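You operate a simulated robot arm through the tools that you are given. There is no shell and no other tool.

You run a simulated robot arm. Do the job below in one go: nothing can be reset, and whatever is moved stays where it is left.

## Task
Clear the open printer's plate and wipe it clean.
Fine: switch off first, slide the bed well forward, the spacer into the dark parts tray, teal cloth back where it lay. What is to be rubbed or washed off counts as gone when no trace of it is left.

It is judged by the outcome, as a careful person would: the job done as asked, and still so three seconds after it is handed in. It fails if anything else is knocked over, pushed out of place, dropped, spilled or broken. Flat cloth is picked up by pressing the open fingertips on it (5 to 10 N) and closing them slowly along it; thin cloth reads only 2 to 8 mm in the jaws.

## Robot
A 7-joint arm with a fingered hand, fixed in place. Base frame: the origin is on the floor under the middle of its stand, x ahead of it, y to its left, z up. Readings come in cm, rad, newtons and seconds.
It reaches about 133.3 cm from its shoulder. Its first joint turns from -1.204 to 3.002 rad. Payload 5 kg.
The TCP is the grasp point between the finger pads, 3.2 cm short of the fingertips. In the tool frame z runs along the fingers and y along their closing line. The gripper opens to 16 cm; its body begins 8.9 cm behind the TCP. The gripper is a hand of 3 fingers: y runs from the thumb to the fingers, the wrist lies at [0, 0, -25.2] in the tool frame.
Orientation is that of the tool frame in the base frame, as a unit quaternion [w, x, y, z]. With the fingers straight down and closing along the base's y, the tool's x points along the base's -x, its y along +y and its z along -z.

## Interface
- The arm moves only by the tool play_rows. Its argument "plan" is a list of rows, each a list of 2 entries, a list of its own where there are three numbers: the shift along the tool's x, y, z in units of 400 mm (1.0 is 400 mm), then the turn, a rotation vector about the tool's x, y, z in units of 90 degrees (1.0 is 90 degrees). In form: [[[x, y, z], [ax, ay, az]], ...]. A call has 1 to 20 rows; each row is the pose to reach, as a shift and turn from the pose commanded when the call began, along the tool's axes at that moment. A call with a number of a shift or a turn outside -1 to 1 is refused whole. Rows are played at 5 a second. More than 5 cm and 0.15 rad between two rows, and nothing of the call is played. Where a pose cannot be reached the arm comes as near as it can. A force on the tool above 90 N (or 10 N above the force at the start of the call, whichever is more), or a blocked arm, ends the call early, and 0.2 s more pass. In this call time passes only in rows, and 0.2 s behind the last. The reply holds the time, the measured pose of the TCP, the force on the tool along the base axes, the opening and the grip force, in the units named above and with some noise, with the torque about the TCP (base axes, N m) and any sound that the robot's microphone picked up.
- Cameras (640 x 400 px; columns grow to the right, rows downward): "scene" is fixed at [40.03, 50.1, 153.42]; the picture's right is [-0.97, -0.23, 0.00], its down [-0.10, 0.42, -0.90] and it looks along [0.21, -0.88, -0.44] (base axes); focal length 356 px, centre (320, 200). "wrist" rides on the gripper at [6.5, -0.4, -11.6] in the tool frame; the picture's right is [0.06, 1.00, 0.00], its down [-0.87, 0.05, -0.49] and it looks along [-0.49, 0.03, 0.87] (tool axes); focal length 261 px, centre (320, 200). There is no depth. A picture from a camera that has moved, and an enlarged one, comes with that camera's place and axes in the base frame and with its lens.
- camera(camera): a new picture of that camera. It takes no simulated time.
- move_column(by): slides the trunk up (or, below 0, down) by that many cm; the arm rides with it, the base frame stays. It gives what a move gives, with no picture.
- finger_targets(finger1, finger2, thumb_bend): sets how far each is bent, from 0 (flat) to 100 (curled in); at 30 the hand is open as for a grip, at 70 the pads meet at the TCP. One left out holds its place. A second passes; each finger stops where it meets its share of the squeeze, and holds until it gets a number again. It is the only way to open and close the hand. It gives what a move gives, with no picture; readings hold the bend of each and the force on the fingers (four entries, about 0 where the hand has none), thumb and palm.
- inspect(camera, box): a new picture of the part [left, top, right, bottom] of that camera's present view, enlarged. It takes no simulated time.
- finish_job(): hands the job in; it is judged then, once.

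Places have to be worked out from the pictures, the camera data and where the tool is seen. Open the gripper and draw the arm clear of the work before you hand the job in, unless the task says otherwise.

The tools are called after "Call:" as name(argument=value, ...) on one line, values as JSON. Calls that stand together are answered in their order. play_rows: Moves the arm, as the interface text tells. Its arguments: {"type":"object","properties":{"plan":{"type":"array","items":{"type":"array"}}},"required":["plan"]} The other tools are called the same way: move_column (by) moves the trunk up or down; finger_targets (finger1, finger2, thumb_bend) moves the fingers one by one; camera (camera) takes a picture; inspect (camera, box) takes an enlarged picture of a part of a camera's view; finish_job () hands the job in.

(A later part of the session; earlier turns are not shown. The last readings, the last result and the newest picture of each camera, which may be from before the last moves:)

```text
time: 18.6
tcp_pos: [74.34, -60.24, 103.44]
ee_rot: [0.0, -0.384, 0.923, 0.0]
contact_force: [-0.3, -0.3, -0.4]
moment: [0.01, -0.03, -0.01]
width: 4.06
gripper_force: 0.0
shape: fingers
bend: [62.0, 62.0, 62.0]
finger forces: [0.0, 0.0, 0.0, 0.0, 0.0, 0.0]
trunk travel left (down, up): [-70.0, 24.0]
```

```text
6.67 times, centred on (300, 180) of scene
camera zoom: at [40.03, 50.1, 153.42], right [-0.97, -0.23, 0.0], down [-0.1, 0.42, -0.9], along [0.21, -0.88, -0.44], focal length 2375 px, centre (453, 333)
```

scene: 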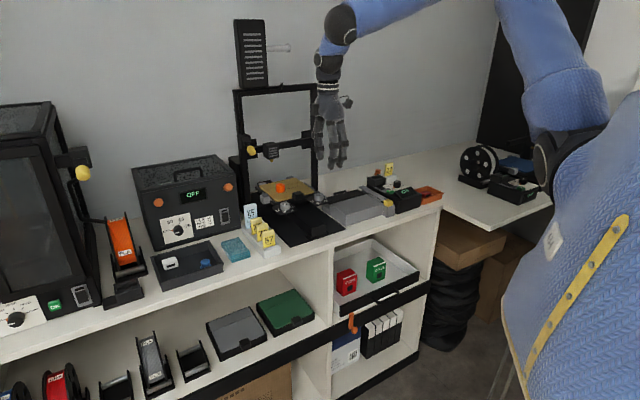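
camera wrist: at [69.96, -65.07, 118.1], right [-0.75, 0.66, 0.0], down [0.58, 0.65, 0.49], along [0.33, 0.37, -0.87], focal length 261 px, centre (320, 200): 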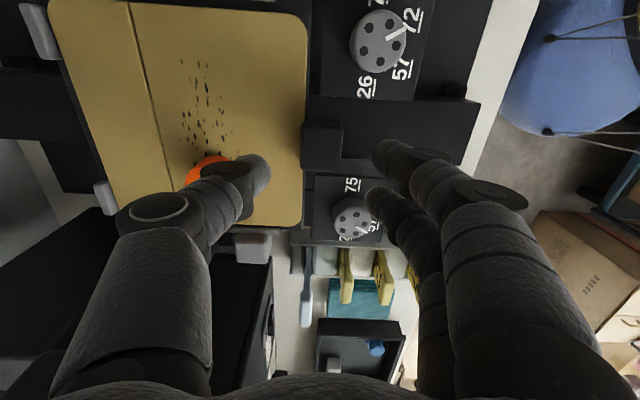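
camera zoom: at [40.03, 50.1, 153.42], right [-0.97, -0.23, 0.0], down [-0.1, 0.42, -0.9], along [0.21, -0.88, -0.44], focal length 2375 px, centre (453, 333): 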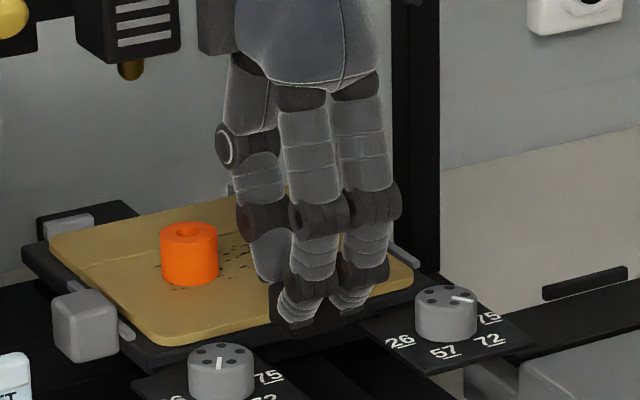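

No contact yet at 4 cm opening, but the hand sits about 0.9 cm too far toward +u relative to the handle. I shift it over and lower a few millimetres.

Call:
play_rows(plan=[[[0.0225, 0, 0], [0, 0, 0]], [[0.0225, 0, 0.006], [0, 0, 0]], [[0.0225, 0, 0.012], [0, 0, 0]]])

Call:
inspect(camera="wrist", box=[200, 60, 460, 260])

```text
time: 19.4
tcp_pos: [73.74, -60.9, 103.04]
ee_rot: [0.0, -0.383, 0.924, 0.0]
contact_force: [0.4, -1.2, 0.0]
moment: [0.01, -0.04, 0.03]
width: 4.07
gripper_force: 0.6
shape: fingers
bend: [62.0, 62.0, 62.0]
finger forces: [0.1, 0.0, 0.0, 0.0, 0.6, 0.0]
trunk travel left (down, up): [-70.0, 24.0]
```

```text
2.00 times, centred on (330, 160) of wrist
camera zoom: at [69.18, -65.63, 114.58], right [-0.75, 0.66, 0.0], down [0.58, 0.65, 0.49], along [0.33, 0.37, -0.87], focal length 521 px, centre (300, 280)
```

zoom: 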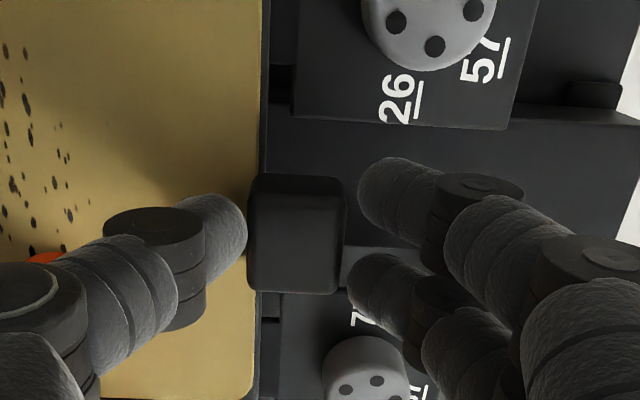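

The thumb is now centred behind the handle, just starting to touch. I close further to grip it lightly.

Call:
finger_targets(finger1=67, finger2=67, thumb_bend=65)

Call:
inspect(camera="wrist", box=[200, 60, 460, 260])

```text
time: 20.4
tcp_pos: [73.56, -60.85, 103.04]
ee_rot: [0.0, -0.382, 0.924, 0.0]
contact_force: [-0.9, 0.3, -0.1]
moment: [-0.02, 0.04, 0.01]
width: 3.54
gripper_force: 4.9
shape: fingers
bend: [64.0, 64.0, 64.0]
finger forces: [2.8, 2.9, 0.0, 0.0, 4.6, 0.0]
trunk travel left (down, up): [-70.0, 24.0]
```

```text
2.00 times, centred on (330, 160) of wrist
camera zoom: at [69.2, -65.6, 114.57], right [-0.75, 0.66, 0.0], down [0.58, 0.65, 0.49], along [0.33, 0.37, -0.87], focal length 521 px, centre (300, 280)
```

zoom: 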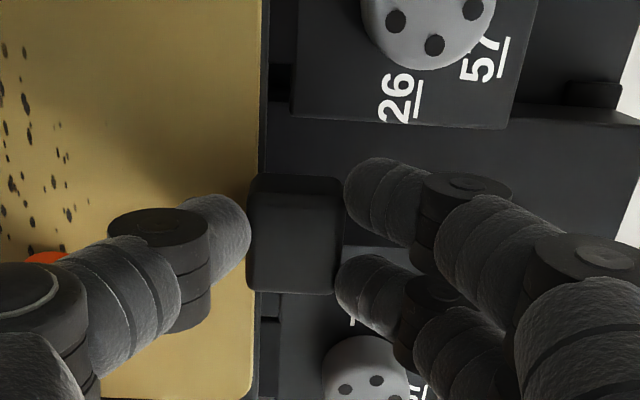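

The handle is gripped (thumb 4.6 N, fingers ~2.8 N each). I pull the bed forward 3 cm and check the load.

Call:
play_rows(plan=[[[0, 0.0125, 0], [0, 0, 0]], [[0, 0.0275, 0], [0, 0, 0]], [[0, 0.05, 0], [0, 0, 0]], [[0, 0.075, 0], [0, 0, 0]]])

Call:
inspect(camera="scene", box=[240, 140, 340, 230])

```text
time: 21.4
tcp_pos: [71.53, -58.69, 103.09]
ee_rot: [-0.001, -0.383, 0.924, 0.001]
contact_force: [0.9, -1.3, 0.2]
moment: [-0.07, -0.05, 0.03]
width: 3.54
gripper_force: 5.0
shape: fingers
bend: [65.0, 65.0, 63.0]
finger forces: [1.8, 1.9, 0.0, 0.0, 6.5, 0.1]
trunk travel left (down, up): [-70.0, 24.0]
```

```text
4.44 times, centred on (290, 185) of scene
camera zoom: at [40.03, 50.1, 153.42], right [-0.97, -0.23, 0.0], down [-0.1, 0.42, -0.9], along [0.21, -0.88, -0.44], focal length 1583 px, centre (453, 267)
```

zoom: 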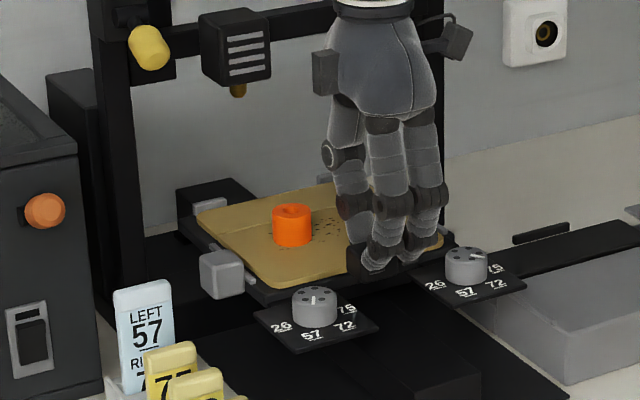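

The bed slides easily with the hand (about 3–4 N). I continue another 6 cm.

Call:
play_rows(plan=[[[0, 0.025, 0], [0, 0, 0]], [[0, 0.05, 0], [0, 0, 0]], [[0, 0.075, 0], [0, 0, 0]], [[0, 0.1, 0], [0, 0, 0]], [[0, 0.125, 0], [0, 0, 0]], [[0, 0.15, 0], [0, 0, 0]]])

Call:
inspect(camera="scene", box=[230, 140, 350, 250])

```text
time: 22.8
tcp_pos: [67.3, -54.46, 103.04]
ee_rot: [0.0, -0.383, 0.924, -0.001]
contact_force: [-0.4, -2.8, 1.3]
moment: [-0.07, -0.06, -0.01]
width: 3.55
gripper_force: 5.6
shape: fingers
bend: [66.0, 65.0, 63.0]
finger forces: [2.0, 2.0, 0.0, 0.0, 6.7, 0.1]
trunk travel left (down, up): [-70.0, 24.0]
```

```text
3.64 times, centred on (290, 195) of scene
camera zoom: at [40.03, 50.1, 153.42], right [-0.97, -0.23, 0.0], down [-0.1, 0.42, -0.9], along [0.21, -0.88, -0.44], focal length 1295 px, centre (429, 218)
```

zoom: 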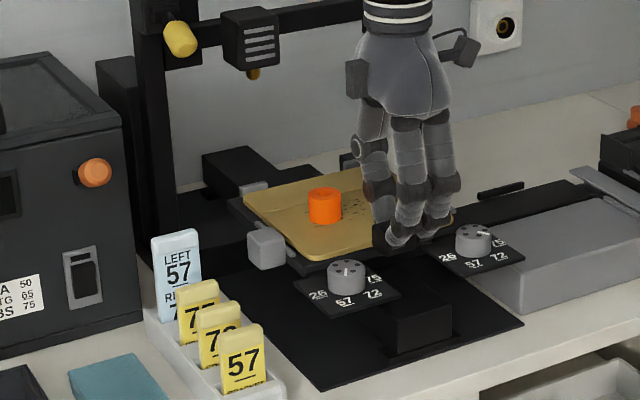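

9 cm so far, still a light load. I keep going in smaller stages, watching for the end stop.

Call:
play_rows(plan=[[[0, 0.02, 0], [0, 0, 0]], [[0, 0.04, 0], [0, 0, 0]], [[0, 0.06, 0], [0, 0, 0]], [[0, 0.075, 0], [0, 0, 0]]])

Call:
inspect(camera="scene", box=[230, 140, 350, 250])

```text
time: 23.8
tcp_pos: [64.86, -52.41, 102.93]
ee_rot: [-0.002, -0.383, 0.924, 0.002]
contact_force: [0.3, 1.0, 1.7]
moment: [0.1, 0.07, 0.0]
width: 3.48
gripper_force: 5.1
shape: fingers
bend: [65.0, 65.0, 63.0]
finger forces: [2.7, 3.3, 0.1, 0.0, 4.5, 0.1]
trunk travel left (down, up): [-70.0, 24.0]
```

```text
3.64 times, centred on (290, 195) of scene
camera zoom: at [40.03, 50.1, 153.42], right [-0.97, -0.23, 0.0], down [-0.1, 0.42, -0.9], along [0.21, -0.88, -0.44], focal length 1295 px, centre (429, 218)
```

zoom: 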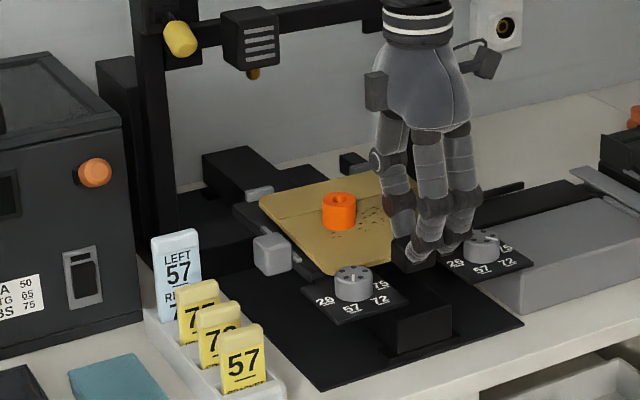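

About 12 cm of travel now. I try another 2 cm carefully to see whether it reaches a stop.

Call:
play_rows(plan=[[[0, 0.0125, 0], [0, 0, 0]], [[0, 0.025, 0], [0, 0, 0]], [[0, 0.0375, 0], [0, 0, 0]], [[0, 0.05, 0], [0, 0, 0]]])

Call:
inspect(camera="scene", box=[230, 140, 350, 250])

Call:
camera(camera="wrist")

```text
time: 24.8
tcp_pos: [63.83, -51.05, 102.95]
ee_rot: [0.0, -0.382, 0.924, 0.0]
contact_force: [4.4, -4.9, -1.5]
moment: [-0.13, -0.12, 0.0]
width: 3.34
gripper_force: 3.5
shape: fingers
bend: [67.0, 67.0, 63.0]
finger forces: [0.1, 0.0, 0.1, 0.1, 6.5, 0.1]
trunk travel left (down, up): [-70.0, 24.0]
```

```text
3.64 times, centred on (290, 195) of scene
camera zoom: at [40.03, 50.1, 153.42], right [-0.97, -0.23, 0.0], down [-0.1, 0.42, -0.9], along [0.21, -0.88, -0.44], focal length 1295 px, centre (429, 218)
```

zoom: 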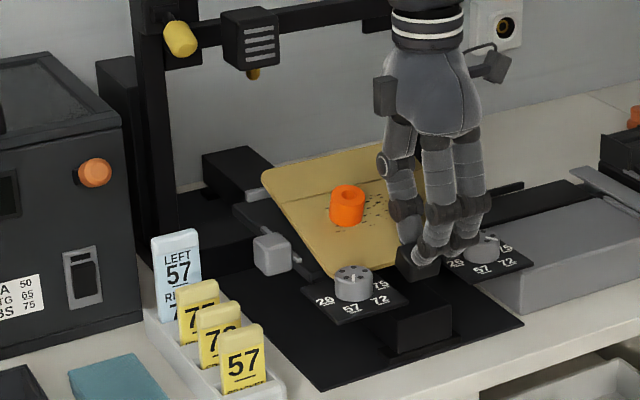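

```text
taken
camera wrist: at [59.41, -55.85, 114.52], right [-0.75, 0.66, 0.0], down [0.58, 0.65, 0.49], along [0.33, 0.37, -0.87], focal length 261 px, centre (320, 200)
```

wrist: 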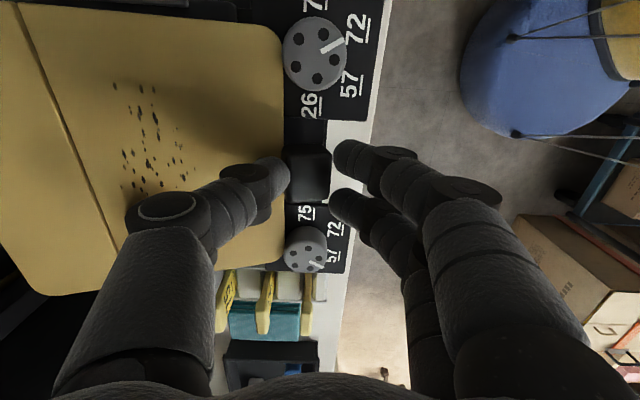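

The gray cube and knobs stopped moving while the handle went on, so the carriage has hit its stop and the plate itself may have shifted on it. I stop and look closely before doing anything else.

Call:
inspect(camera="scene", box=[260, 170, 350, 240])

Call:
inspect(camera="wrist", box=[0, 0, 360, 320])

```text
5.71 times, centred on (305, 205) of scene
camera zoom: at [40.03, 50.1, 153.42], right [-0.97, -0.23, 0.0], down [-0.1, 0.42, -0.9], along [0.21, -0.88, -0.44], focal length 2036 px, centre (406, 171)
```

zoom: 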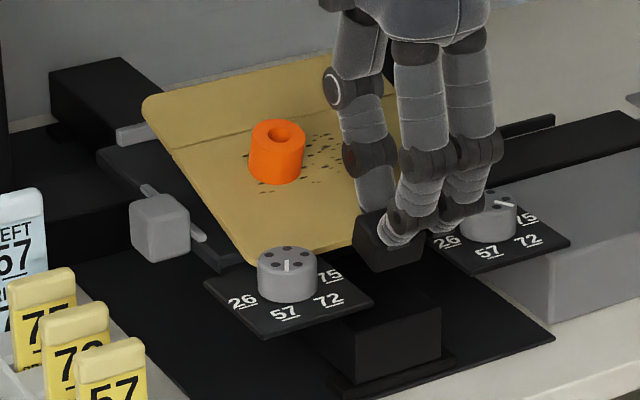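

```text
1.25 times, centred on (180, 160) of wrist
camera zoom: at [59.41, -55.85, 114.52], right [-0.75, 0.66, 0.0], down [0.58, 0.65, 0.49], along [0.33, 0.37, -0.87], focal length 326 px, centre (495, 250)
```

zoom: 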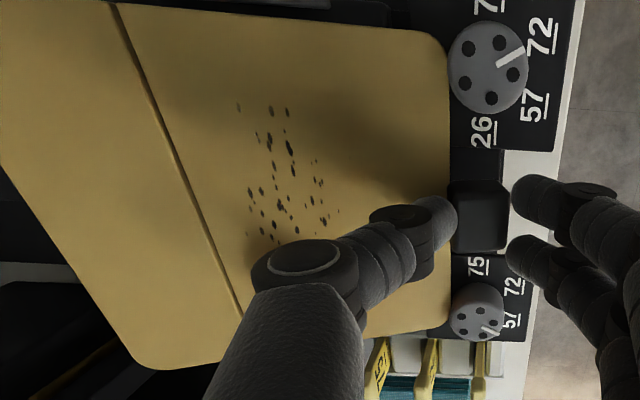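

The plate looks tilted (rear raised) and shifted forward on the carriage. I enlarge a few spots to understand its state before correcting it.

Call:
inspect(camera="wrist", box=[220, 100, 380, 280])

Call:
inspect(camera="scene", box=[262, 175, 322, 220])

Call:
inspect(camera="scene", box=[280, 195, 330, 235])

```text
2.22 times, centred on (300, 190) of wrist
camera zoom: at [59.41, -55.85, 114.52], right [-0.75, 0.66, 0.0], down [0.58, 0.65, 0.49], along [0.33, 0.37, -0.87], focal length 579 px, centre (364, 222)
```

zoom: 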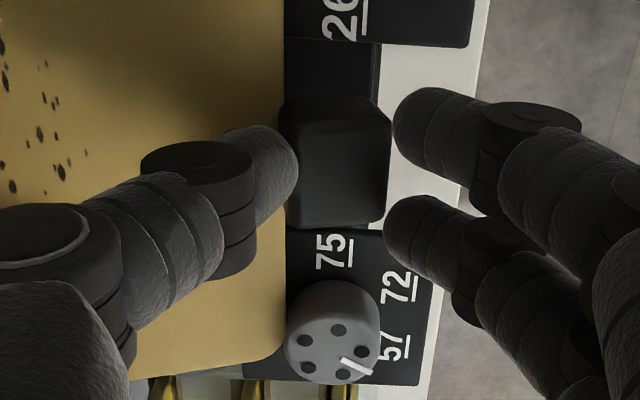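

```text
8.89 times, centred on (292, 198) of scene
camera zoom: at [40.03, 50.1, 153.42], right [-0.97, -0.23, 0.0], down [-0.1, 0.42, -0.9], along [0.21, -0.88, -0.44], focal length 3166 px, centre (569, 222)
```

zoom: 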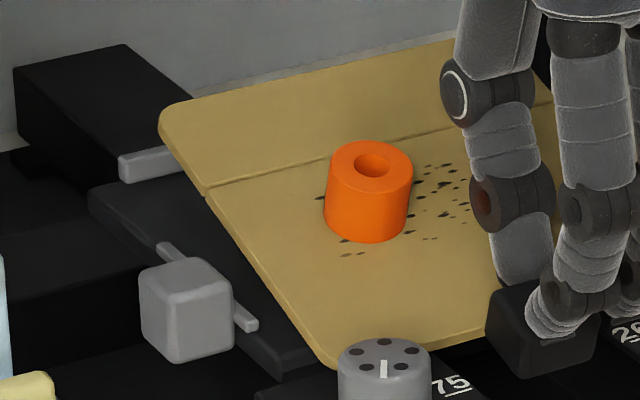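

```text
10.00 times, centred on (305, 215) of scene
camera zoom: at [40.03, 50.1, 153.42], right [-0.97, -0.23, 0.0], down [-0.1, 0.42, -0.9], along [0.21, -0.88, -0.44], focal length 3562 px, centre (470, 50)
```

zoom: 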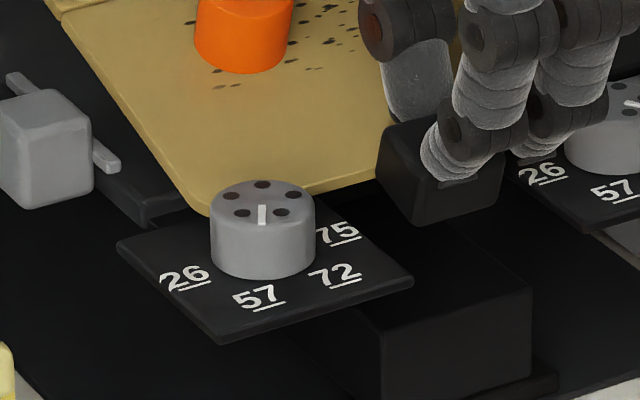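

The plate (with its handle) is a loose sheet: after the carriage hit its stop I pulled the plate ~3 cm further and its rear has risen. I ease back slowly in half-centimetre steps so it settles back rather than drops.

Call:
play_rows(plan=[[[0, -0.004, 0], [0, 0, 0]], [[0, -0.008, 0], [0, 0, 0]], [[0, -0.0125, 0], [0, 0, 0]]])

Call:
inspect(camera="scene", box=[255, 170, 345, 235])

```text
time: 25.6
tcp_pos: [64.26, -51.33, 102.91]
ee_rot: [0.0, -0.383, 0.924, 0.0]
contact_force: [1.0, -3.7, 0.9]
moment: [-0.09, -0.05, -0.02]
width: 3.32
gripper_force: 3.2
shape: fingers
bend: [67.0, 67.0, 63.0]
finger forces: [0.5, 0.8, 0.0, 0.0, 5.1, 0.1]
trunk travel left (down, up): [-70.0, 24.0]
```

```text
6.15 times, centred on (300, 202) of scene
camera zoom: at [40.03, 50.1, 153.42], right [-0.97, -0.23, 0.0], down [-0.1, 0.42, -0.9], along [0.21, -0.88, -0.44], focal length 2192 px, centre (443, 185)
```

zoom: 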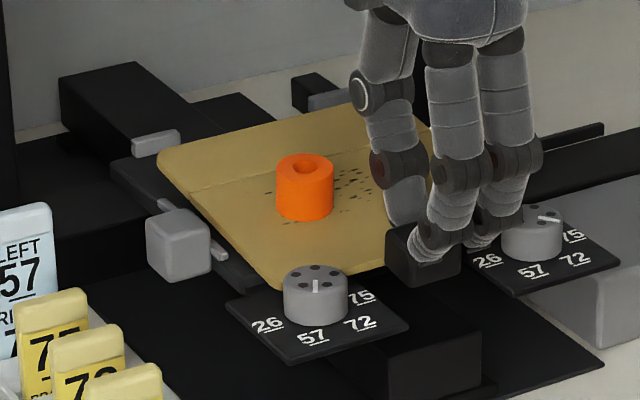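

The tilt has decreased clearly (spacer nearly upright). I continue easing back.

Call:
play_rows(plan=[[[0, -0.004, 0], [0, 0, 0]], [[0, -0.008, 0], [0, 0, 0]], [[0, -0.0125, 0], [0, 0, 0]]])

Call:
inspect(camera="scene", box=[255, 170, 345, 235])

Call:
camera(camera="wrist")

```text
time: 26.4
tcp_pos: [64.62, -51.57, 103.0]
ee_rot: [0.0, -0.382, 0.924, 0.0]
contact_force: [-0.7, 0.4, 1.6]
moment: [0.08, 0.06, 0.03]
width: 3.2
gripper_force: 3.8
shape: fingers
bend: [66.0, 66.0, 64.0]
finger forces: [1.7, 2.3, 0.0, 0.0, 2.4, 0.0]
trunk travel left (down, up): [-70.0, 24.0]
```

```text
6.15 times, centred on (300, 202) of scene
camera zoom: at [40.03, 50.1, 153.42], right [-0.97, -0.23, 0.0], down [-0.1, 0.42, -0.9], along [0.21, -0.88, -0.44], focal length 2192 px, centre (443, 185)
```

zoom: 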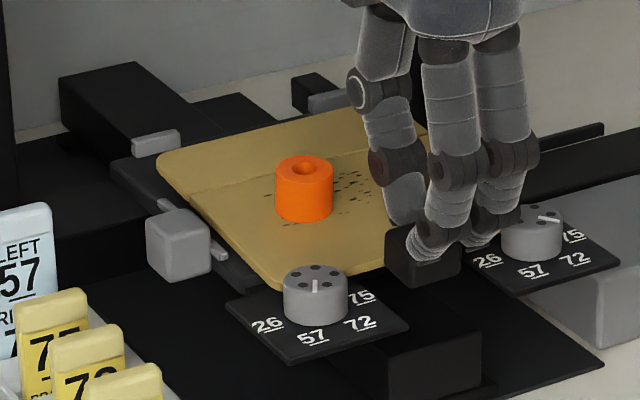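

```text
taken
camera wrist: at [60.02, -56.37, 114.57], right [-0.75, 0.66, 0.0], down [0.58, 0.65, 0.49], along [0.33, 0.37, -0.87], focal length 261 px, centre (320, 200)
```

wrist: 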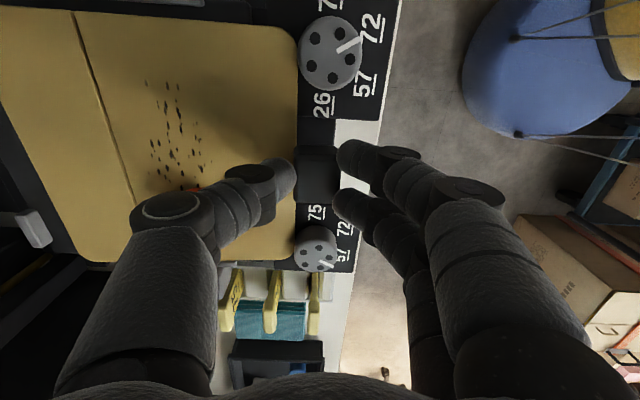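

The plate lies flat again but is about 2.4 cm forward of its seat on the carriage. I push the handle back gently and see whether the plate slides on the carriage or takes it along.

Call:
play_rows(plan=[[[0, -0.01, 0], [0, 0, 0]], [[0, -0.02, 0], [0, 0, 0]], [[0, -0.03, 0], [0, 0, 0]]])

Call:
inspect(camera="scene", box=[255, 170, 345, 235])

```text
time: 27.2
tcp_pos: [65.34, -52.43, 103.07]
ee_rot: [0.0, -0.383, 0.924, 0.0]
contact_force: [-1.5, 1.7, 2.1]
moment: [0.12, 0.03, 0.04]
width: 3.14
gripper_force: 4.0
shape: fingers
bend: [66.0, 66.0, 64.0]
finger forces: [2.4, 2.9, 0.1, 0.1, 2.5, 0.0]
trunk travel left (down, up): [-70.0, 24.0]
```

```text
6.15 times, centred on (300, 202) of scene
camera zoom: at [40.03, 50.1, 153.42], right [-0.97, -0.23, 0.0], down [-0.1, 0.42, -0.9], along [0.21, -0.88, -0.44], focal length 2192 px, centre (443, 185)
```

zoom: 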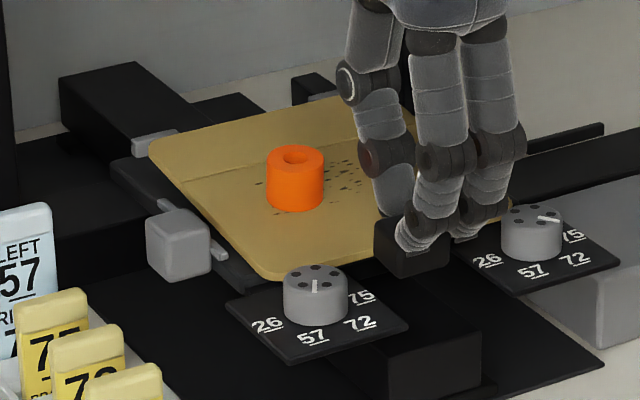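

The plate is sliding back over the stationary carriage (cube unmoved). I push on by another 1.2 cm.

Call:
play_rows(plan=[[[0, -0.01, 0], [0, 0, 0]], [[0, -0.02, 0], [0, 0, 0]], [[0, -0.03, 0], [0, 0, 0]]])

Call:
inspect(camera="scene", box=[255, 170, 345, 235])

Call:
camera(camera="wrist")

```text
time: 28.0
tcp_pos: [66.14, -53.26, 103.11]
ee_rot: [0.0, -0.383, 0.924, 0.0]
contact_force: [-2.5, 2.1, 5.9]
moment: [0.17, 0.12, -0.01]
width: 3.15
gripper_force: 5.0
shape: fingers
bend: [66.0, 66.0, 64.0]
finger forces: [3.6, 4.1, 0.1, 0.0, 2.3, 0.0]
trunk travel left (down, up): [-70.0, 24.0]
```

```text
6.15 times, centred on (300, 202) of scene
camera zoom: at [40.03, 50.1, 153.42], right [-0.97, -0.23, 0.0], down [-0.1, 0.42, -0.9], along [0.21, -0.88, -0.44], focal length 2192 px, centre (443, 185)
```

zoom: 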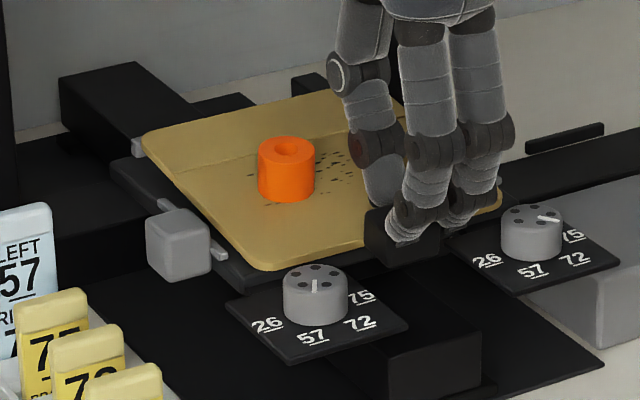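

```text
taken
camera wrist: at [61.67, -58.08, 114.7], right [-0.75, 0.66, 0.0], down [0.58, 0.65, 0.49], along [0.33, 0.37, -0.87], focal length 261 px, centre (320, 200)
```

wrist: 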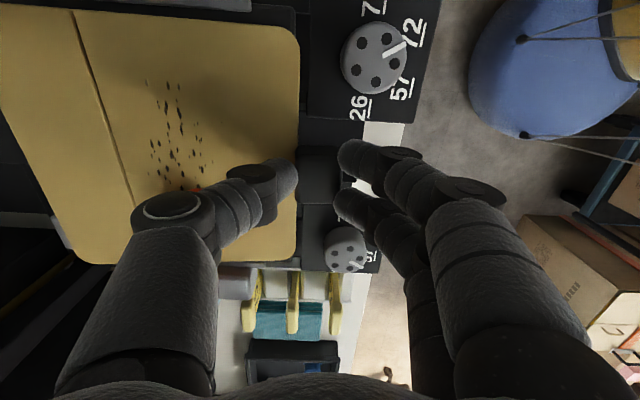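

The plate is back within a few millimetres of its seat, but its rear still looks raised by about a centimetre, apparently held tilted by my grip (hand also feels 6 N upward). I relax the grip slightly to let it settle gently.

Call:
finger_targets(finger1=65, finger2=65, thumb_bend=62.5)

Call:
inspect(camera="scene", box=[255, 170, 345, 235])

Call:
camera(camera="wrist")

```text
time: 29.0
tcp_pos: [66.23, -53.26, 103.22]
ee_rot: [0.0, -0.382, 0.924, -0.001]
contact_force: [-2.6, 1.4, 5.0]
moment: [0.11, 0.08, -0.01]
width: 3.44
gripper_force: 2.6
shape: fingers
bend: [65.0, 65.0, 62.0]
finger forces: [2.4, 2.9, 0.0, 0.0, 0.1, 0.0]
trunk travel left (down, up): [-70.0, 24.0]
```

```text
6.15 times, centred on (300, 202) of scene
camera zoom: at [40.03, 50.1, 153.42], right [-0.97, -0.23, 0.0], down [-0.1, 0.42, -0.9], along [0.21, -0.88, -0.44], focal length 2192 px, centre (443, 185)
```

zoom: 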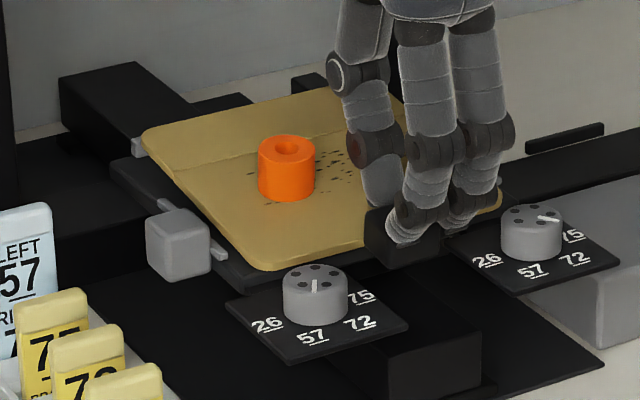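

```text
taken
camera wrist: at [61.68, -58.1, 114.69], right [-0.75, 0.66, 0.0], down [0.58, 0.65, 0.49], along [0.33, 0.37, -0.87], focal length 261 px, centre (320, 200)
```

wrist: 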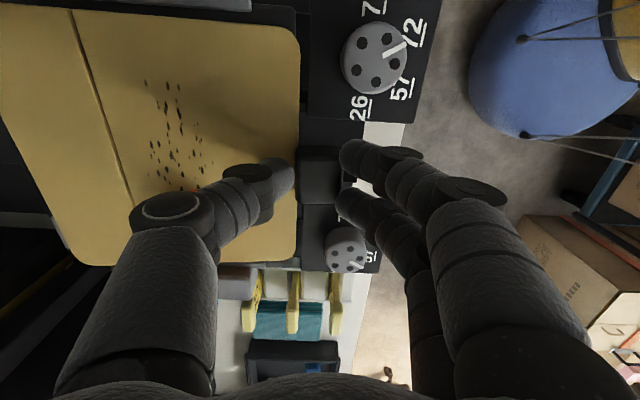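

The thumb is off now, but the fingers still press the handle down (~5 N), which could be what tips the overhanging plate. I raise the hand half a centimetre to relieve that.

Call:
play_rows(plan=[[[0, 0, -0.006], [0, 0, 0]], [[0, 0, -0.0125], [0, 0, 0]]])

Call:
inspect(camera="scene", box=[255, 170, 345, 235])

```text
time: 29.6
tcp_pos: [66.08, -53.4, 103.48]
ee_rot: [0.0, -0.383, 0.924, 0.0]
contact_force: [0.4, 0.0, 0.2]
moment: [-0.03, 0.03, 0.0]
width: 3.42
gripper_force: 0.7
shape: fingers
bend: [65.0, 65.0, 62.0]
finger forces: [0.1, 0.1, 0.0, 0.0, 0.0, 0.0]
trunk travel left (down, up): [-70.0, 24.0]
```

```text
6.15 times, centred on (300, 202) of scene
camera zoom: at [40.03, 50.1, 153.42], right [-0.97, -0.23, 0.0], down [-0.1, 0.42, -0.9], along [0.21, -0.88, -0.44], focal length 2192 px, centre (443, 185)
```

zoom: 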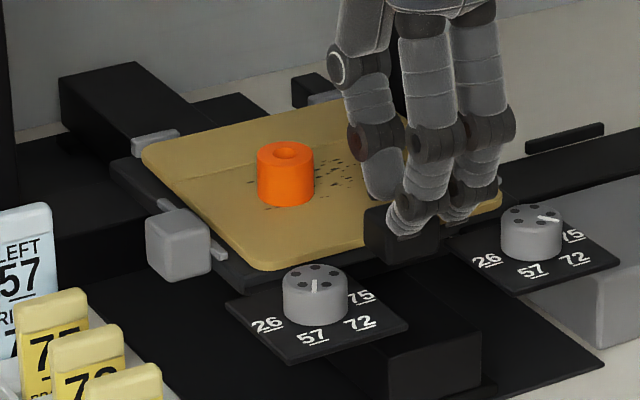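

With the press relieved the plate has settled flat. I check closely how its rear edge sits against the rear clips and side rails.

Call:
inspect(camera="scene", box=[268, 180, 318, 220])

Call:
inspect(camera="wrist", box=[0, 0, 330, 290])

```text
10.00 times, centred on (293, 200) of scene
camera zoom: at [40.03, 50.1, 153.42], right [-0.97, -0.23, 0.0], down [-0.1, 0.42, -0.9], along [0.21, -0.88, -0.44], focal length 3562 px, centre (590, 200)
```

zoom: 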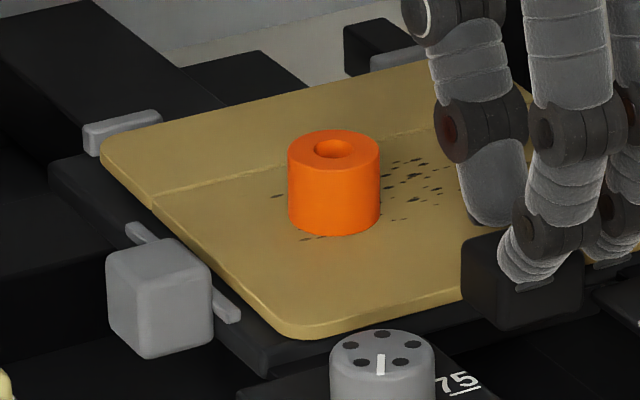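

```text
1.38 times, centred on (165, 145) of wrist
camera zoom: at [61.65, -58.19, 115.07], right [-0.75, 0.66, 0.0], down [0.58, 0.65, 0.49], along [0.33, 0.37, -0.87], focal length 360 px, centre (534, 276)
```

zoom: 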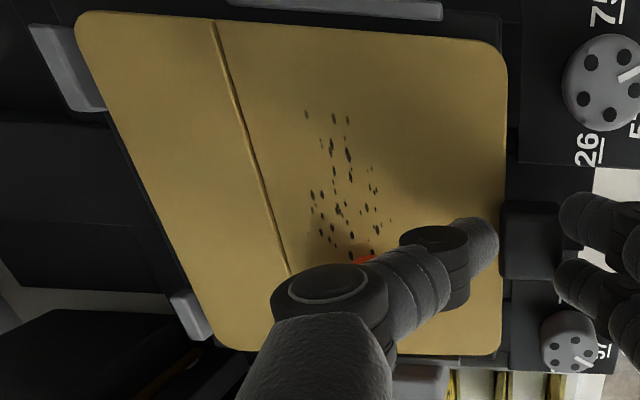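

The plate is flat, between its rails and right up against the rear clips within a few millimetres, and the carriage is at its forward stop. I open the hand and lift straight off the handle.

Call:
finger_targets(finger1=58, finger2=58, thumb_bend=60)

Call:
play_rows(plan=[[[0, 0, -0.03], [0, 0, 0]], [[0, 0, -0.08], [0, 0, 0]], [[0, 0, -0.16], [0, 0, 0]], [[0, 0, -0.25], [0, 0, 0]], [[0, 0, -0.35], [0, 0, 0]], [[0, 0, -0.45], [0, 0, 0]]])

Call:
camera(camera="wrist")

Call:
inspect(camera="scene", box=[255, 165, 345, 235])

```text
time: 30.6
tcp_pos: [66.07, -53.44, 103.48]
ee_rot: [0.0, -0.383, 0.924, 0.0]
contact_force: [-0.4, -0.1, 0.5]
moment: [0.01, 0.05, 0.01]
width: 5.25
gripper_force: 0.0
shape: fingers
bend: [57.0, 57.0, 60.0]
finger forces: [0.1, 0.0, 0.0, 0.0, 0.1, 0.1]
trunk travel left (down, up): [-70.0, 24.0]
```

```text
time: 32.0
tcp_pos: [65.96, -53.12, 121.65]
ee_rot: [0.0, -0.382, 0.924, 0.0]
contact_force: [-0.3, 0.2, 0.5]
moment: [-0.05, 0.01, 0.0]
width: 5.26
gripper_force: 0.0
shape: fingers
bend: [57.0, 57.0, 60.0]
finger forces: [0.1, 0.0, 0.0, 0.0, 0.0, 0.0]
trunk travel left (down, up): [-70.0, 24.0]
```

```text
taken
camera wrist: at [61.56, -57.85, 133.16], right [-0.75, 0.66, 0.0], down [0.58, 0.65, 0.49], along [0.33, 0.37, -0.87], focal length 261 px, centre (320, 200)
```

wrist: 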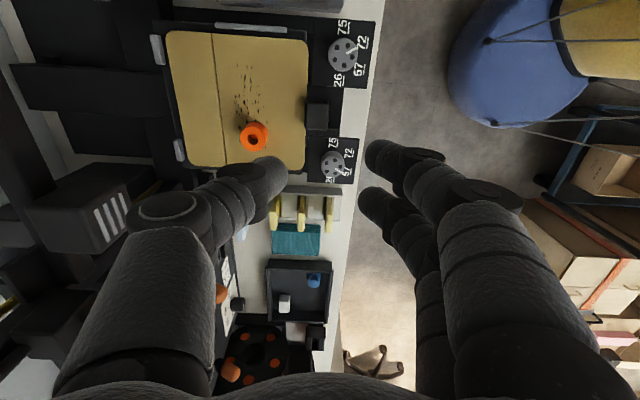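

```text
5.71 times, centred on (300, 200) of scene
camera zoom: at [40.03, 50.1, 153.42], right [-0.97, -0.23, 0.0], down [-0.1, 0.42, -0.9], along [0.21, -0.88, -0.44], focal length 2036 px, centre (434, 200)
```

zoom: 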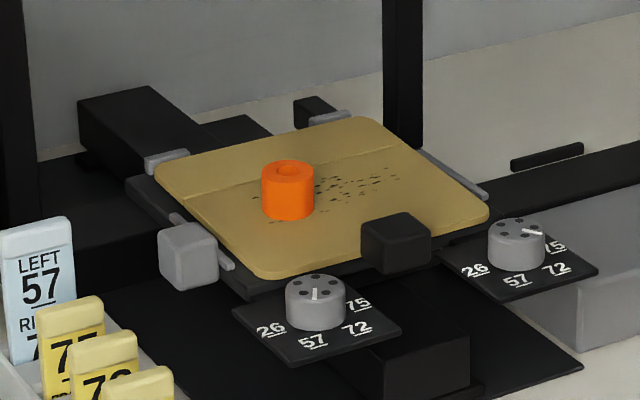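

The hand is clear. I zoom in on the plate from above to check its seating and the smear.

Call:
inspect(camera="wrist", box=[140, 10, 380, 200])

Call:
inspect(camera="wrist", box=[200, 180, 380, 350])

```text
2.11 times, centred on (260, 105) of wrist
camera zoom: at [61.56, -57.85, 133.16], right [-0.75, 0.66, 0.0], down [0.58, 0.65, 0.49], along [0.33, 0.37, -0.87], focal length 549 px, centre (446, 400)
```

zoom: 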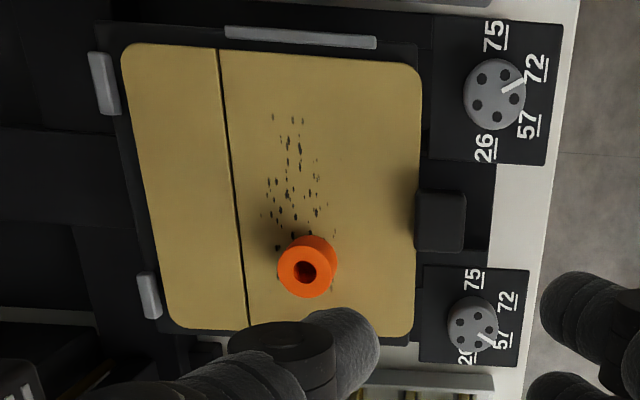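

```text
2.35 times, centred on (290, 265) of wrist
camera zoom: at [61.56, -57.85, 133.16], right [-0.75, 0.66, 0.0], down [0.58, 0.65, 0.49], along [0.33, 0.37, -0.87], focal length 613 px, centre (391, 47)
```

zoom: 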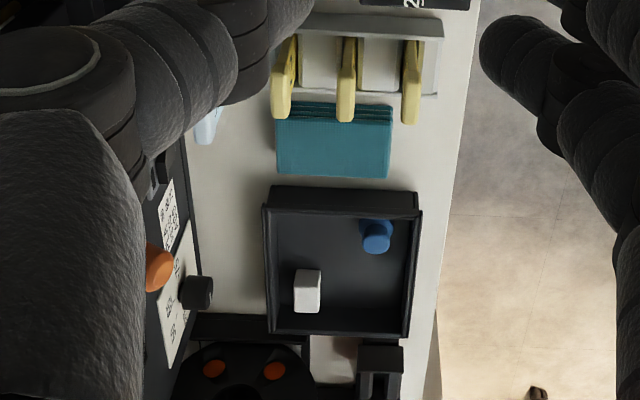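

The plate looks flat and square between rails and clips. I compare its rear corner with the original picture at the same enlargement to see if a small gap remains.

Call:
inspect(camera="scene", box=[259, 172, 339, 232])

Call:
inspect(camera="scene", box=[268, 180, 298, 205])

```text
6.67 times, centred on (299, 202) of scene
camera zoom: at [40.03, 50.1, 153.42], right [-0.97, -0.23, 0.0], down [-0.1, 0.42, -0.9], along [0.21, -0.88, -0.44], focal length 2375 px, centre (460, 187)
```

zoom: 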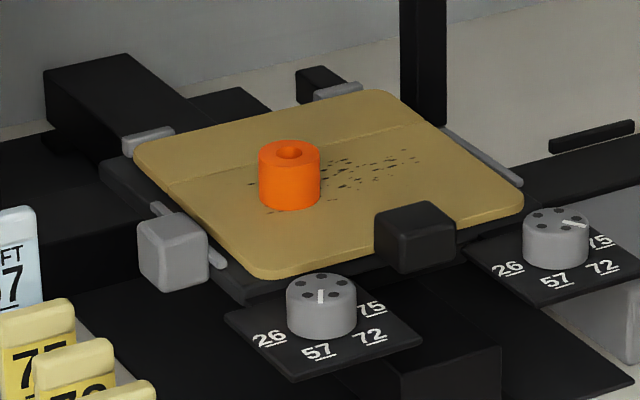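

```text
16.00 times, centred on (283, 192) of scene
camera zoom: at [40.03, 50.1, 153.42], right [-0.97, -0.23, 0.0], down [-0.1, 0.42, -0.9], along [0.21, -0.88, -0.44], focal length 5699 px, centre (912, 320)
```

zoom: 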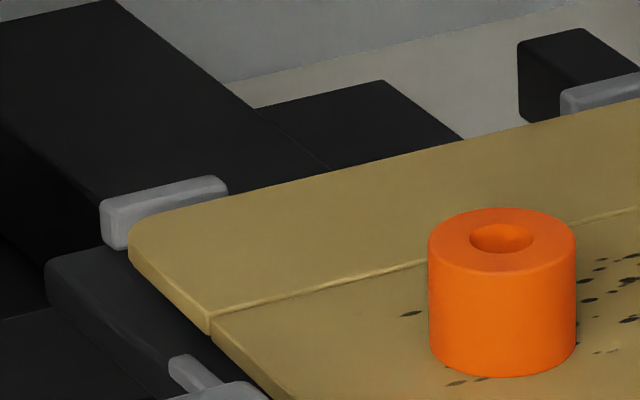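

Rear edge may be ~5 mm forward of its seat at most; I will nudge it after the spacer is off. The spacer is at about u=12, v=91.5, z 98.6–102, so I open the hand to ~7 cm and move above it.

Call:
finger_targets(finger1=56, finger2=56, thumb_bend=54)

Call:
play_rows(plan=[[[-0.02, -0.05, 0.05], [0, 0, 0]], [[-0.04, -0.1, 0.12], [0, 0, 0]], [[-0.06, -0.15, 0.19], [0, 0, 0]], [[-0.0725, -0.1875, 0.27], [0, 0, 0]]])

Call:
camera(camera="wrist")

Call:
inspect(camera="scene", box=[250, 130, 350, 230])

```text
time: 33.0
tcp_pos: [66.11, -53.3, 121.52]
ee_rot: [0.0, -0.383, 0.924, -0.001]
contact_force: [-0.3, -0.4, -0.2]
moment: [0.04, -0.01, 0.03]
width: 6.66
gripper_force: 0.0
shape: fingers
bend: [56.0, 56.0, 54.0]
finger forces: [0.0, 0.0, 0.0, 0.1, 0.0, 0.1]
trunk travel left (down, up): [-70.0, 24.0]
```

```text
time: 34.0
tcp_pos: [73.72, -56.62, 110.57]
ee_rot: [-0.001, -0.383, 0.924, 0.0]
contact_force: [1.0, 0.7, 0.9]
moment: [0.02, 0.0, -0.01]
width: 6.67
gripper_force: 0.1
shape: fingers
bend: [56.0, 56.0, 54.0]
finger forces: [0.0, 0.0, 0.0, 0.1, 0.1, 0.0]
trunk travel left (down, up): [-70.0, 24.0]
```

```text
taken
camera wrist: at [69.27, -61.34, 122.15], right [-0.75, 0.66, 0.0], down [0.58, 0.65, 0.49], along [0.32, 0.37, -0.87], focal length 261 px, centre (320, 200)
```

wrist: 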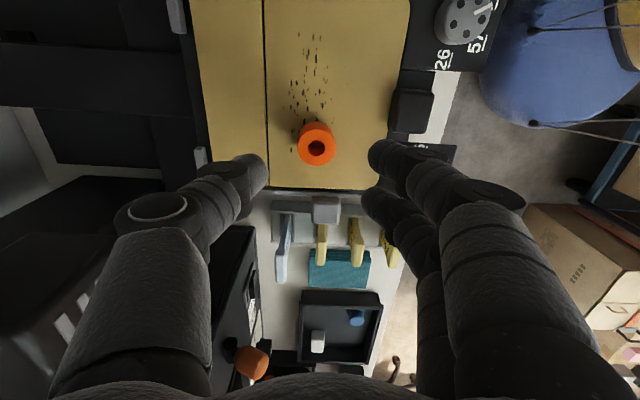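

```text
4.00 times, centred on (300, 180) of scene
camera zoom: at [40.03, 50.1, 153.42], right [-0.97, -0.23, 0.0], down [-0.1, 0.42, -0.9], along [0.21, -0.88, -0.44], focal length 1425 px, centre (400, 280)
```

zoom: 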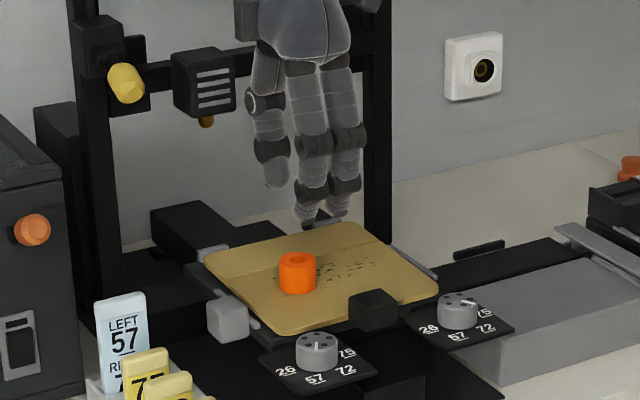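

The spacer axis (12.3, 92.1) lines up with the TCP within 2 mm. I lower around it, stopping with the tips a few millimetres above the plate.

Call:
play_rows(plan=[[[-0.005, 0, 0.05], [0, 0, 0]], [[-0.005, 0, 0.1], [0, 0, 0]], [[-0.005, 0, 0.14], [0, 0, 0]], [[-0.005, 0, 0.165], [0, 0, 0]]])

Call:
camera(camera="wrist")

Call:
inspect(camera="scene", box=[255, 150, 345, 230])

```text
time: 35.0
tcp_pos: [73.58, -56.64, 104.02]
ee_rot: [0.0, -0.383, 0.924, 0.0]
contact_force: [0.7, 0.4, -0.5]
moment: [-0.01, 0.0, -0.04]
width: 6.66
gripper_force: 0.0
shape: fingers
bend: [56.0, 56.0, 54.0]
finger forces: [0.1, 0.0, 0.0, 0.2, 0.1, 0.1]
trunk travel left (down, up): [-70.0, 24.0]
```

```text
taken
camera wrist: at [69.2, -61.4, 115.49], right [-0.75, 0.66, 0.0], down [0.58, 0.65, 0.49], along [0.33, 0.37, -0.87], focal length 261 px, centre (320, 200)
```

wrist: 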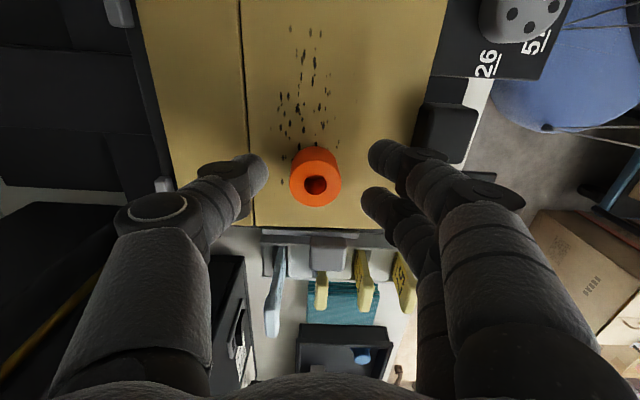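

```text
5.00 times, centred on (300, 190) of scene
camera zoom: at [40.03, 50.1, 153.42], right [-0.97, -0.23, 0.0], down [-0.1, 0.42, -0.9], along [0.21, -0.88, -0.44], focal length 1781 px, centre (420, 250)
```

zoom: 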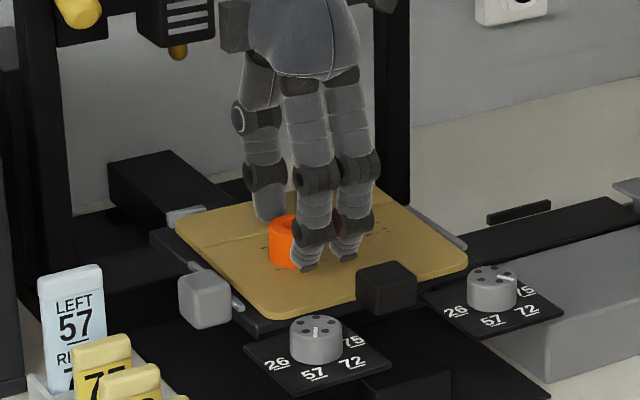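

All three tips surround the spacer with no contact. I close gradually on it.

Call:
finger_targets(finger1=62, finger2=62, thumb_bend=61)

Call:
finger_targets(finger1=68, finger2=68, thumb_bend=67)

Call:
camera(camera="wrist")

```text
time: 36.0
tcp_pos: [73.74, -56.57, 104.07]
ee_rot: [0.0, -0.383, 0.924, 0.0]
contact_force: [0.9, -0.5, -0.4]
moment: [-0.02, -0.01, 0.03]
width: 4.23
gripper_force: 0.0
shape: fingers
bend: [62.0, 62.0, 61.0]
finger forces: [0.1, 0.0, 0.0, 0.0, 0.0, 0.0]
trunk travel left (down, up): [-70.0, 24.0]
```

```text
time: 37.0
tcp_pos: [73.71, -56.54, 104.0]
ee_rot: [0.0, -0.382, 0.924, 0.0]
contact_force: [0.6, 0.0, 0.8]
moment: [-0.02, 0.0, 0.01]
width: 2.85
gripper_force: 5.7
shape: fingers
bend: [67.0, 64.0, 65.0]
finger forces: [1.1, 4.8, 0.0, 0.0, 5.9, 0.0]
trunk travel left (down, up): [-70.0, 24.0]
```

```text
taken
camera wrist: at [69.17, -61.36, 115.55], right [-0.75, 0.66, 0.0], down [0.58, 0.65, 0.49], along [0.33, 0.37, -0.87], focal length 261 px, centre (320, 200)
```

wrist: 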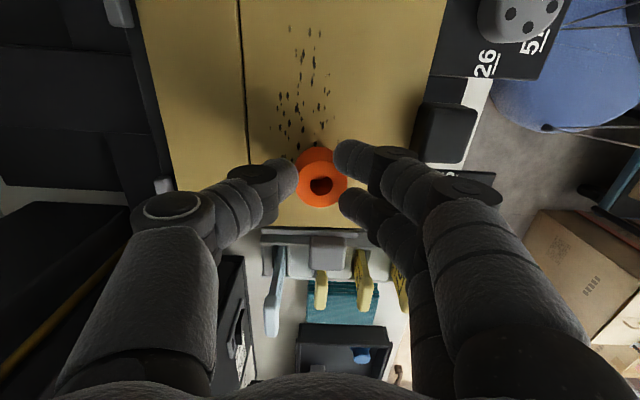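

The spacer is held (thumb 5.9 N against fingers 1.1 + 4.8 N). I lift it slowly a couple of centimetres and check that the plate stays down.

Call:
play_rows(plan=[[[0, 0, -0.0125], [0, 0, 0]], [[0, 0, -0.025], [0, 0, 0]], [[0, 0, -0.05], [0, 0, 0]]])

Call:
inspect(camera="scene", box=[255, 150, 345, 230])

Call:
inspect(camera="wrist", box=[220, 100, 420, 260])

```text
time: 37.8
tcp_pos: [73.72, -56.54, 106.18]
ee_rot: [0.0, -0.384, 0.923, 0.0]
contact_force: [1.0, 0.4, 1.1]
moment: [0.02, 0.01, 0.03]
width: 2.85
gripper_force: 6.2
shape: fingers
bend: [67.0, 64.0, 65.0]
finger forces: [1.2, 4.7, 0.0, 0.0, 5.9, 0.1]
trunk travel left (down, up): [-70.0, 24.0]
```

```text
5.00 times, centred on (300, 190) of scene
camera zoom: at [40.03, 50.1, 153.42], right [-0.97, -0.23, 0.0], down [-0.1, 0.42, -0.9], along [0.21, -0.88, -0.44], focal length 1781 px, centre (420, 250)
```

zoom: 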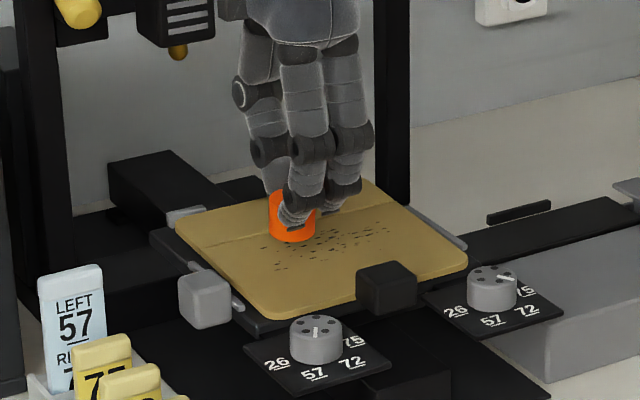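

```text
2.50 times, centred on (320, 180) of wrist
camera zoom: at [69.21, -61.27, 117.66], right [-0.75, 0.66, 0.0], down [0.58, 0.65, 0.49], along [0.33, 0.37, -0.87], focal length 652 px, centre (320, 250)
```

zoom: 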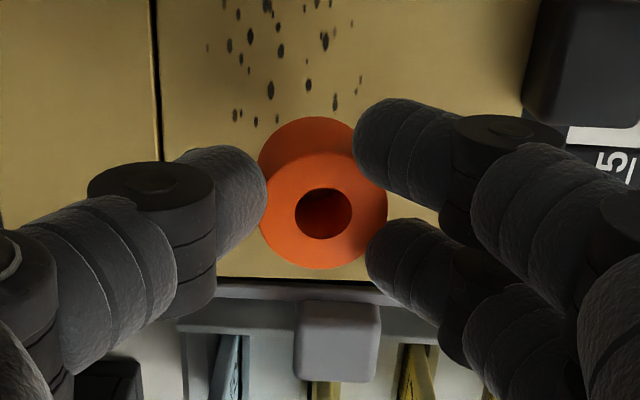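

The spacer is lifted cleanly and the plate stayed put. I raise it and carry it along the bench toward the dark parts tray.

Call:
play_rows(plan=[[[0, 0, -0.09], [0, 0, 0]], [[0, 0.03, -0.18], [0, 0, 0]], [[0, 0.09, -0.26], [0, 0, 0]], [[-0.05, 0.15, -0.33], [0, 0, 0]], [[-0.14, 0.2, -0.36], [0, 0, 0]], [[-0.24, 0.2, -0.36], [0, 0, 0]], [[-0.34, 0.2, -0.36], [0, 0, 0]], [[-0.44, 0.2, -0.36], [0, 0, 0]], [[-0.54, 0.2, -0.36], [0, 0, 0]], [[-0.64, 0.2, -0.36], [0, 0, 0]], [[-0.7, 0.2, -0.36], [0, 0, 0]]])

Call:
camera(camera="wrist")

Call:
camera(camera="scene")

```text
time: 40.2
tcp_pos: [87.64, -31.57, 120.32]
ee_rot: [0.003, -0.383, 0.924, 0.001]
contact_force: [0.3, -0.7, 0.6]
moment: [0.04, -0.02, -0.01]
width: 2.83
gripper_force: 5.7
shape: fingers
bend: [67.0, 64.0, 65.0]
finger forces: [0.9, 4.7, 0.1, 0.0, 5.8, 0.0]
out of reach, approached as far as the arm can: row 11
trunk travel left (down, up): [-70.0, 24.0]
```

```text
taken
camera wrist: at [83.08, -36.32, 131.85], right [-0.75, 0.66, 0.0], down [0.57, 0.65, 0.5], along [0.33, 0.37, -0.87], focal length 261 px, centre (320, 200)
```

wrist: 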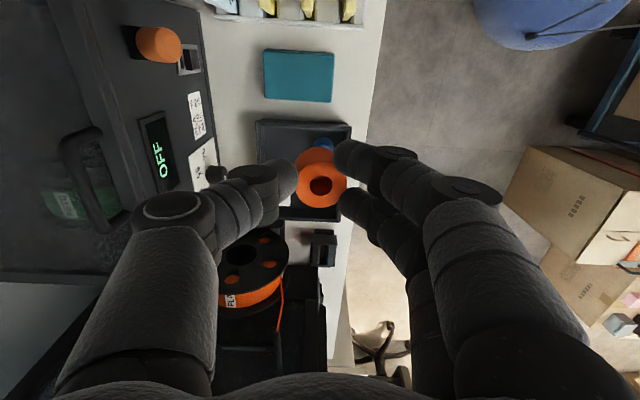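

```text
taken
```

scene: 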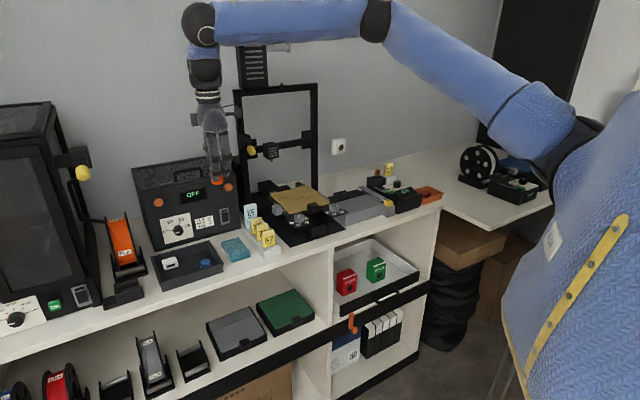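

The last row was just out of reach at this height (u≈39.6). I lower first, since the wrist is quite high, and then try going further along.

Call:
play_rows(plan=[[[0, 0, 0.08], [0, 0, 0]], [[0, 0, 0.16], [0, 0, 0]], [[0, 0, 0.24], [0, 0, 0]], [[0, 0, 0.32], [0, 0, 0]], [[-0.05, 0, 0.34], [0, 0, 0]], [[-0.1, 0, 0.34], [0, 0, 0]]])

Call:
camera(camera="wrist")

Call:
camera(camera="scene")

```text
time: 41.6
tcp_pos: [88.86, -29.5, 106.88]
ee_rot: [0.003, -0.382, 0.924, 0.001]
contact_force: [-0.4, -0.4, 0.2]
moment: [0.01, -0.01, 0.0]
width: 2.85
gripper_force: 5.4
shape: fingers
bend: [67.0, 64.0, 65.0]
finger forces: [0.9, 4.9, 0.0, 0.1, 5.7, 0.0]
out of reach, approached as far as the arm can: row 6
trunk travel left (down, up): [-70.0, 24.0]
```

```text
taken
camera wrist: at [84.46, -34.33, 118.35], right [-0.75, 0.66, 0.0], down [0.57, 0.65, 0.5], along [0.33, 0.37, -0.87], focal length 261 px, centre (320, 200)
```

wrist: 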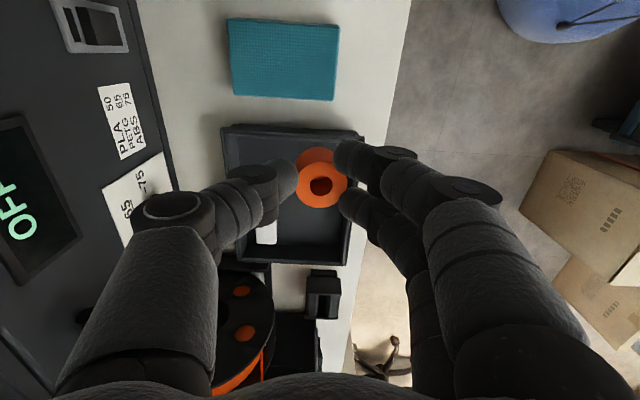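

```text
taken
```

scene: 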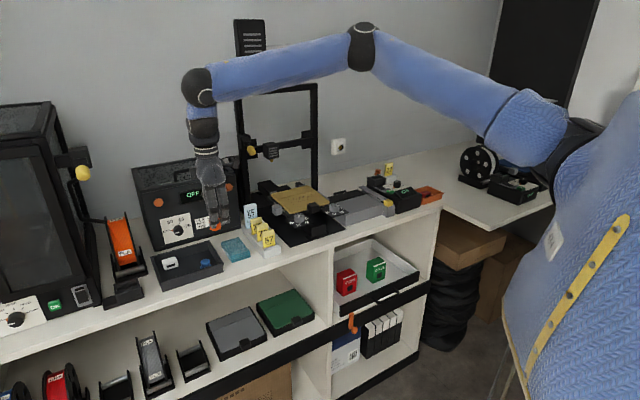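

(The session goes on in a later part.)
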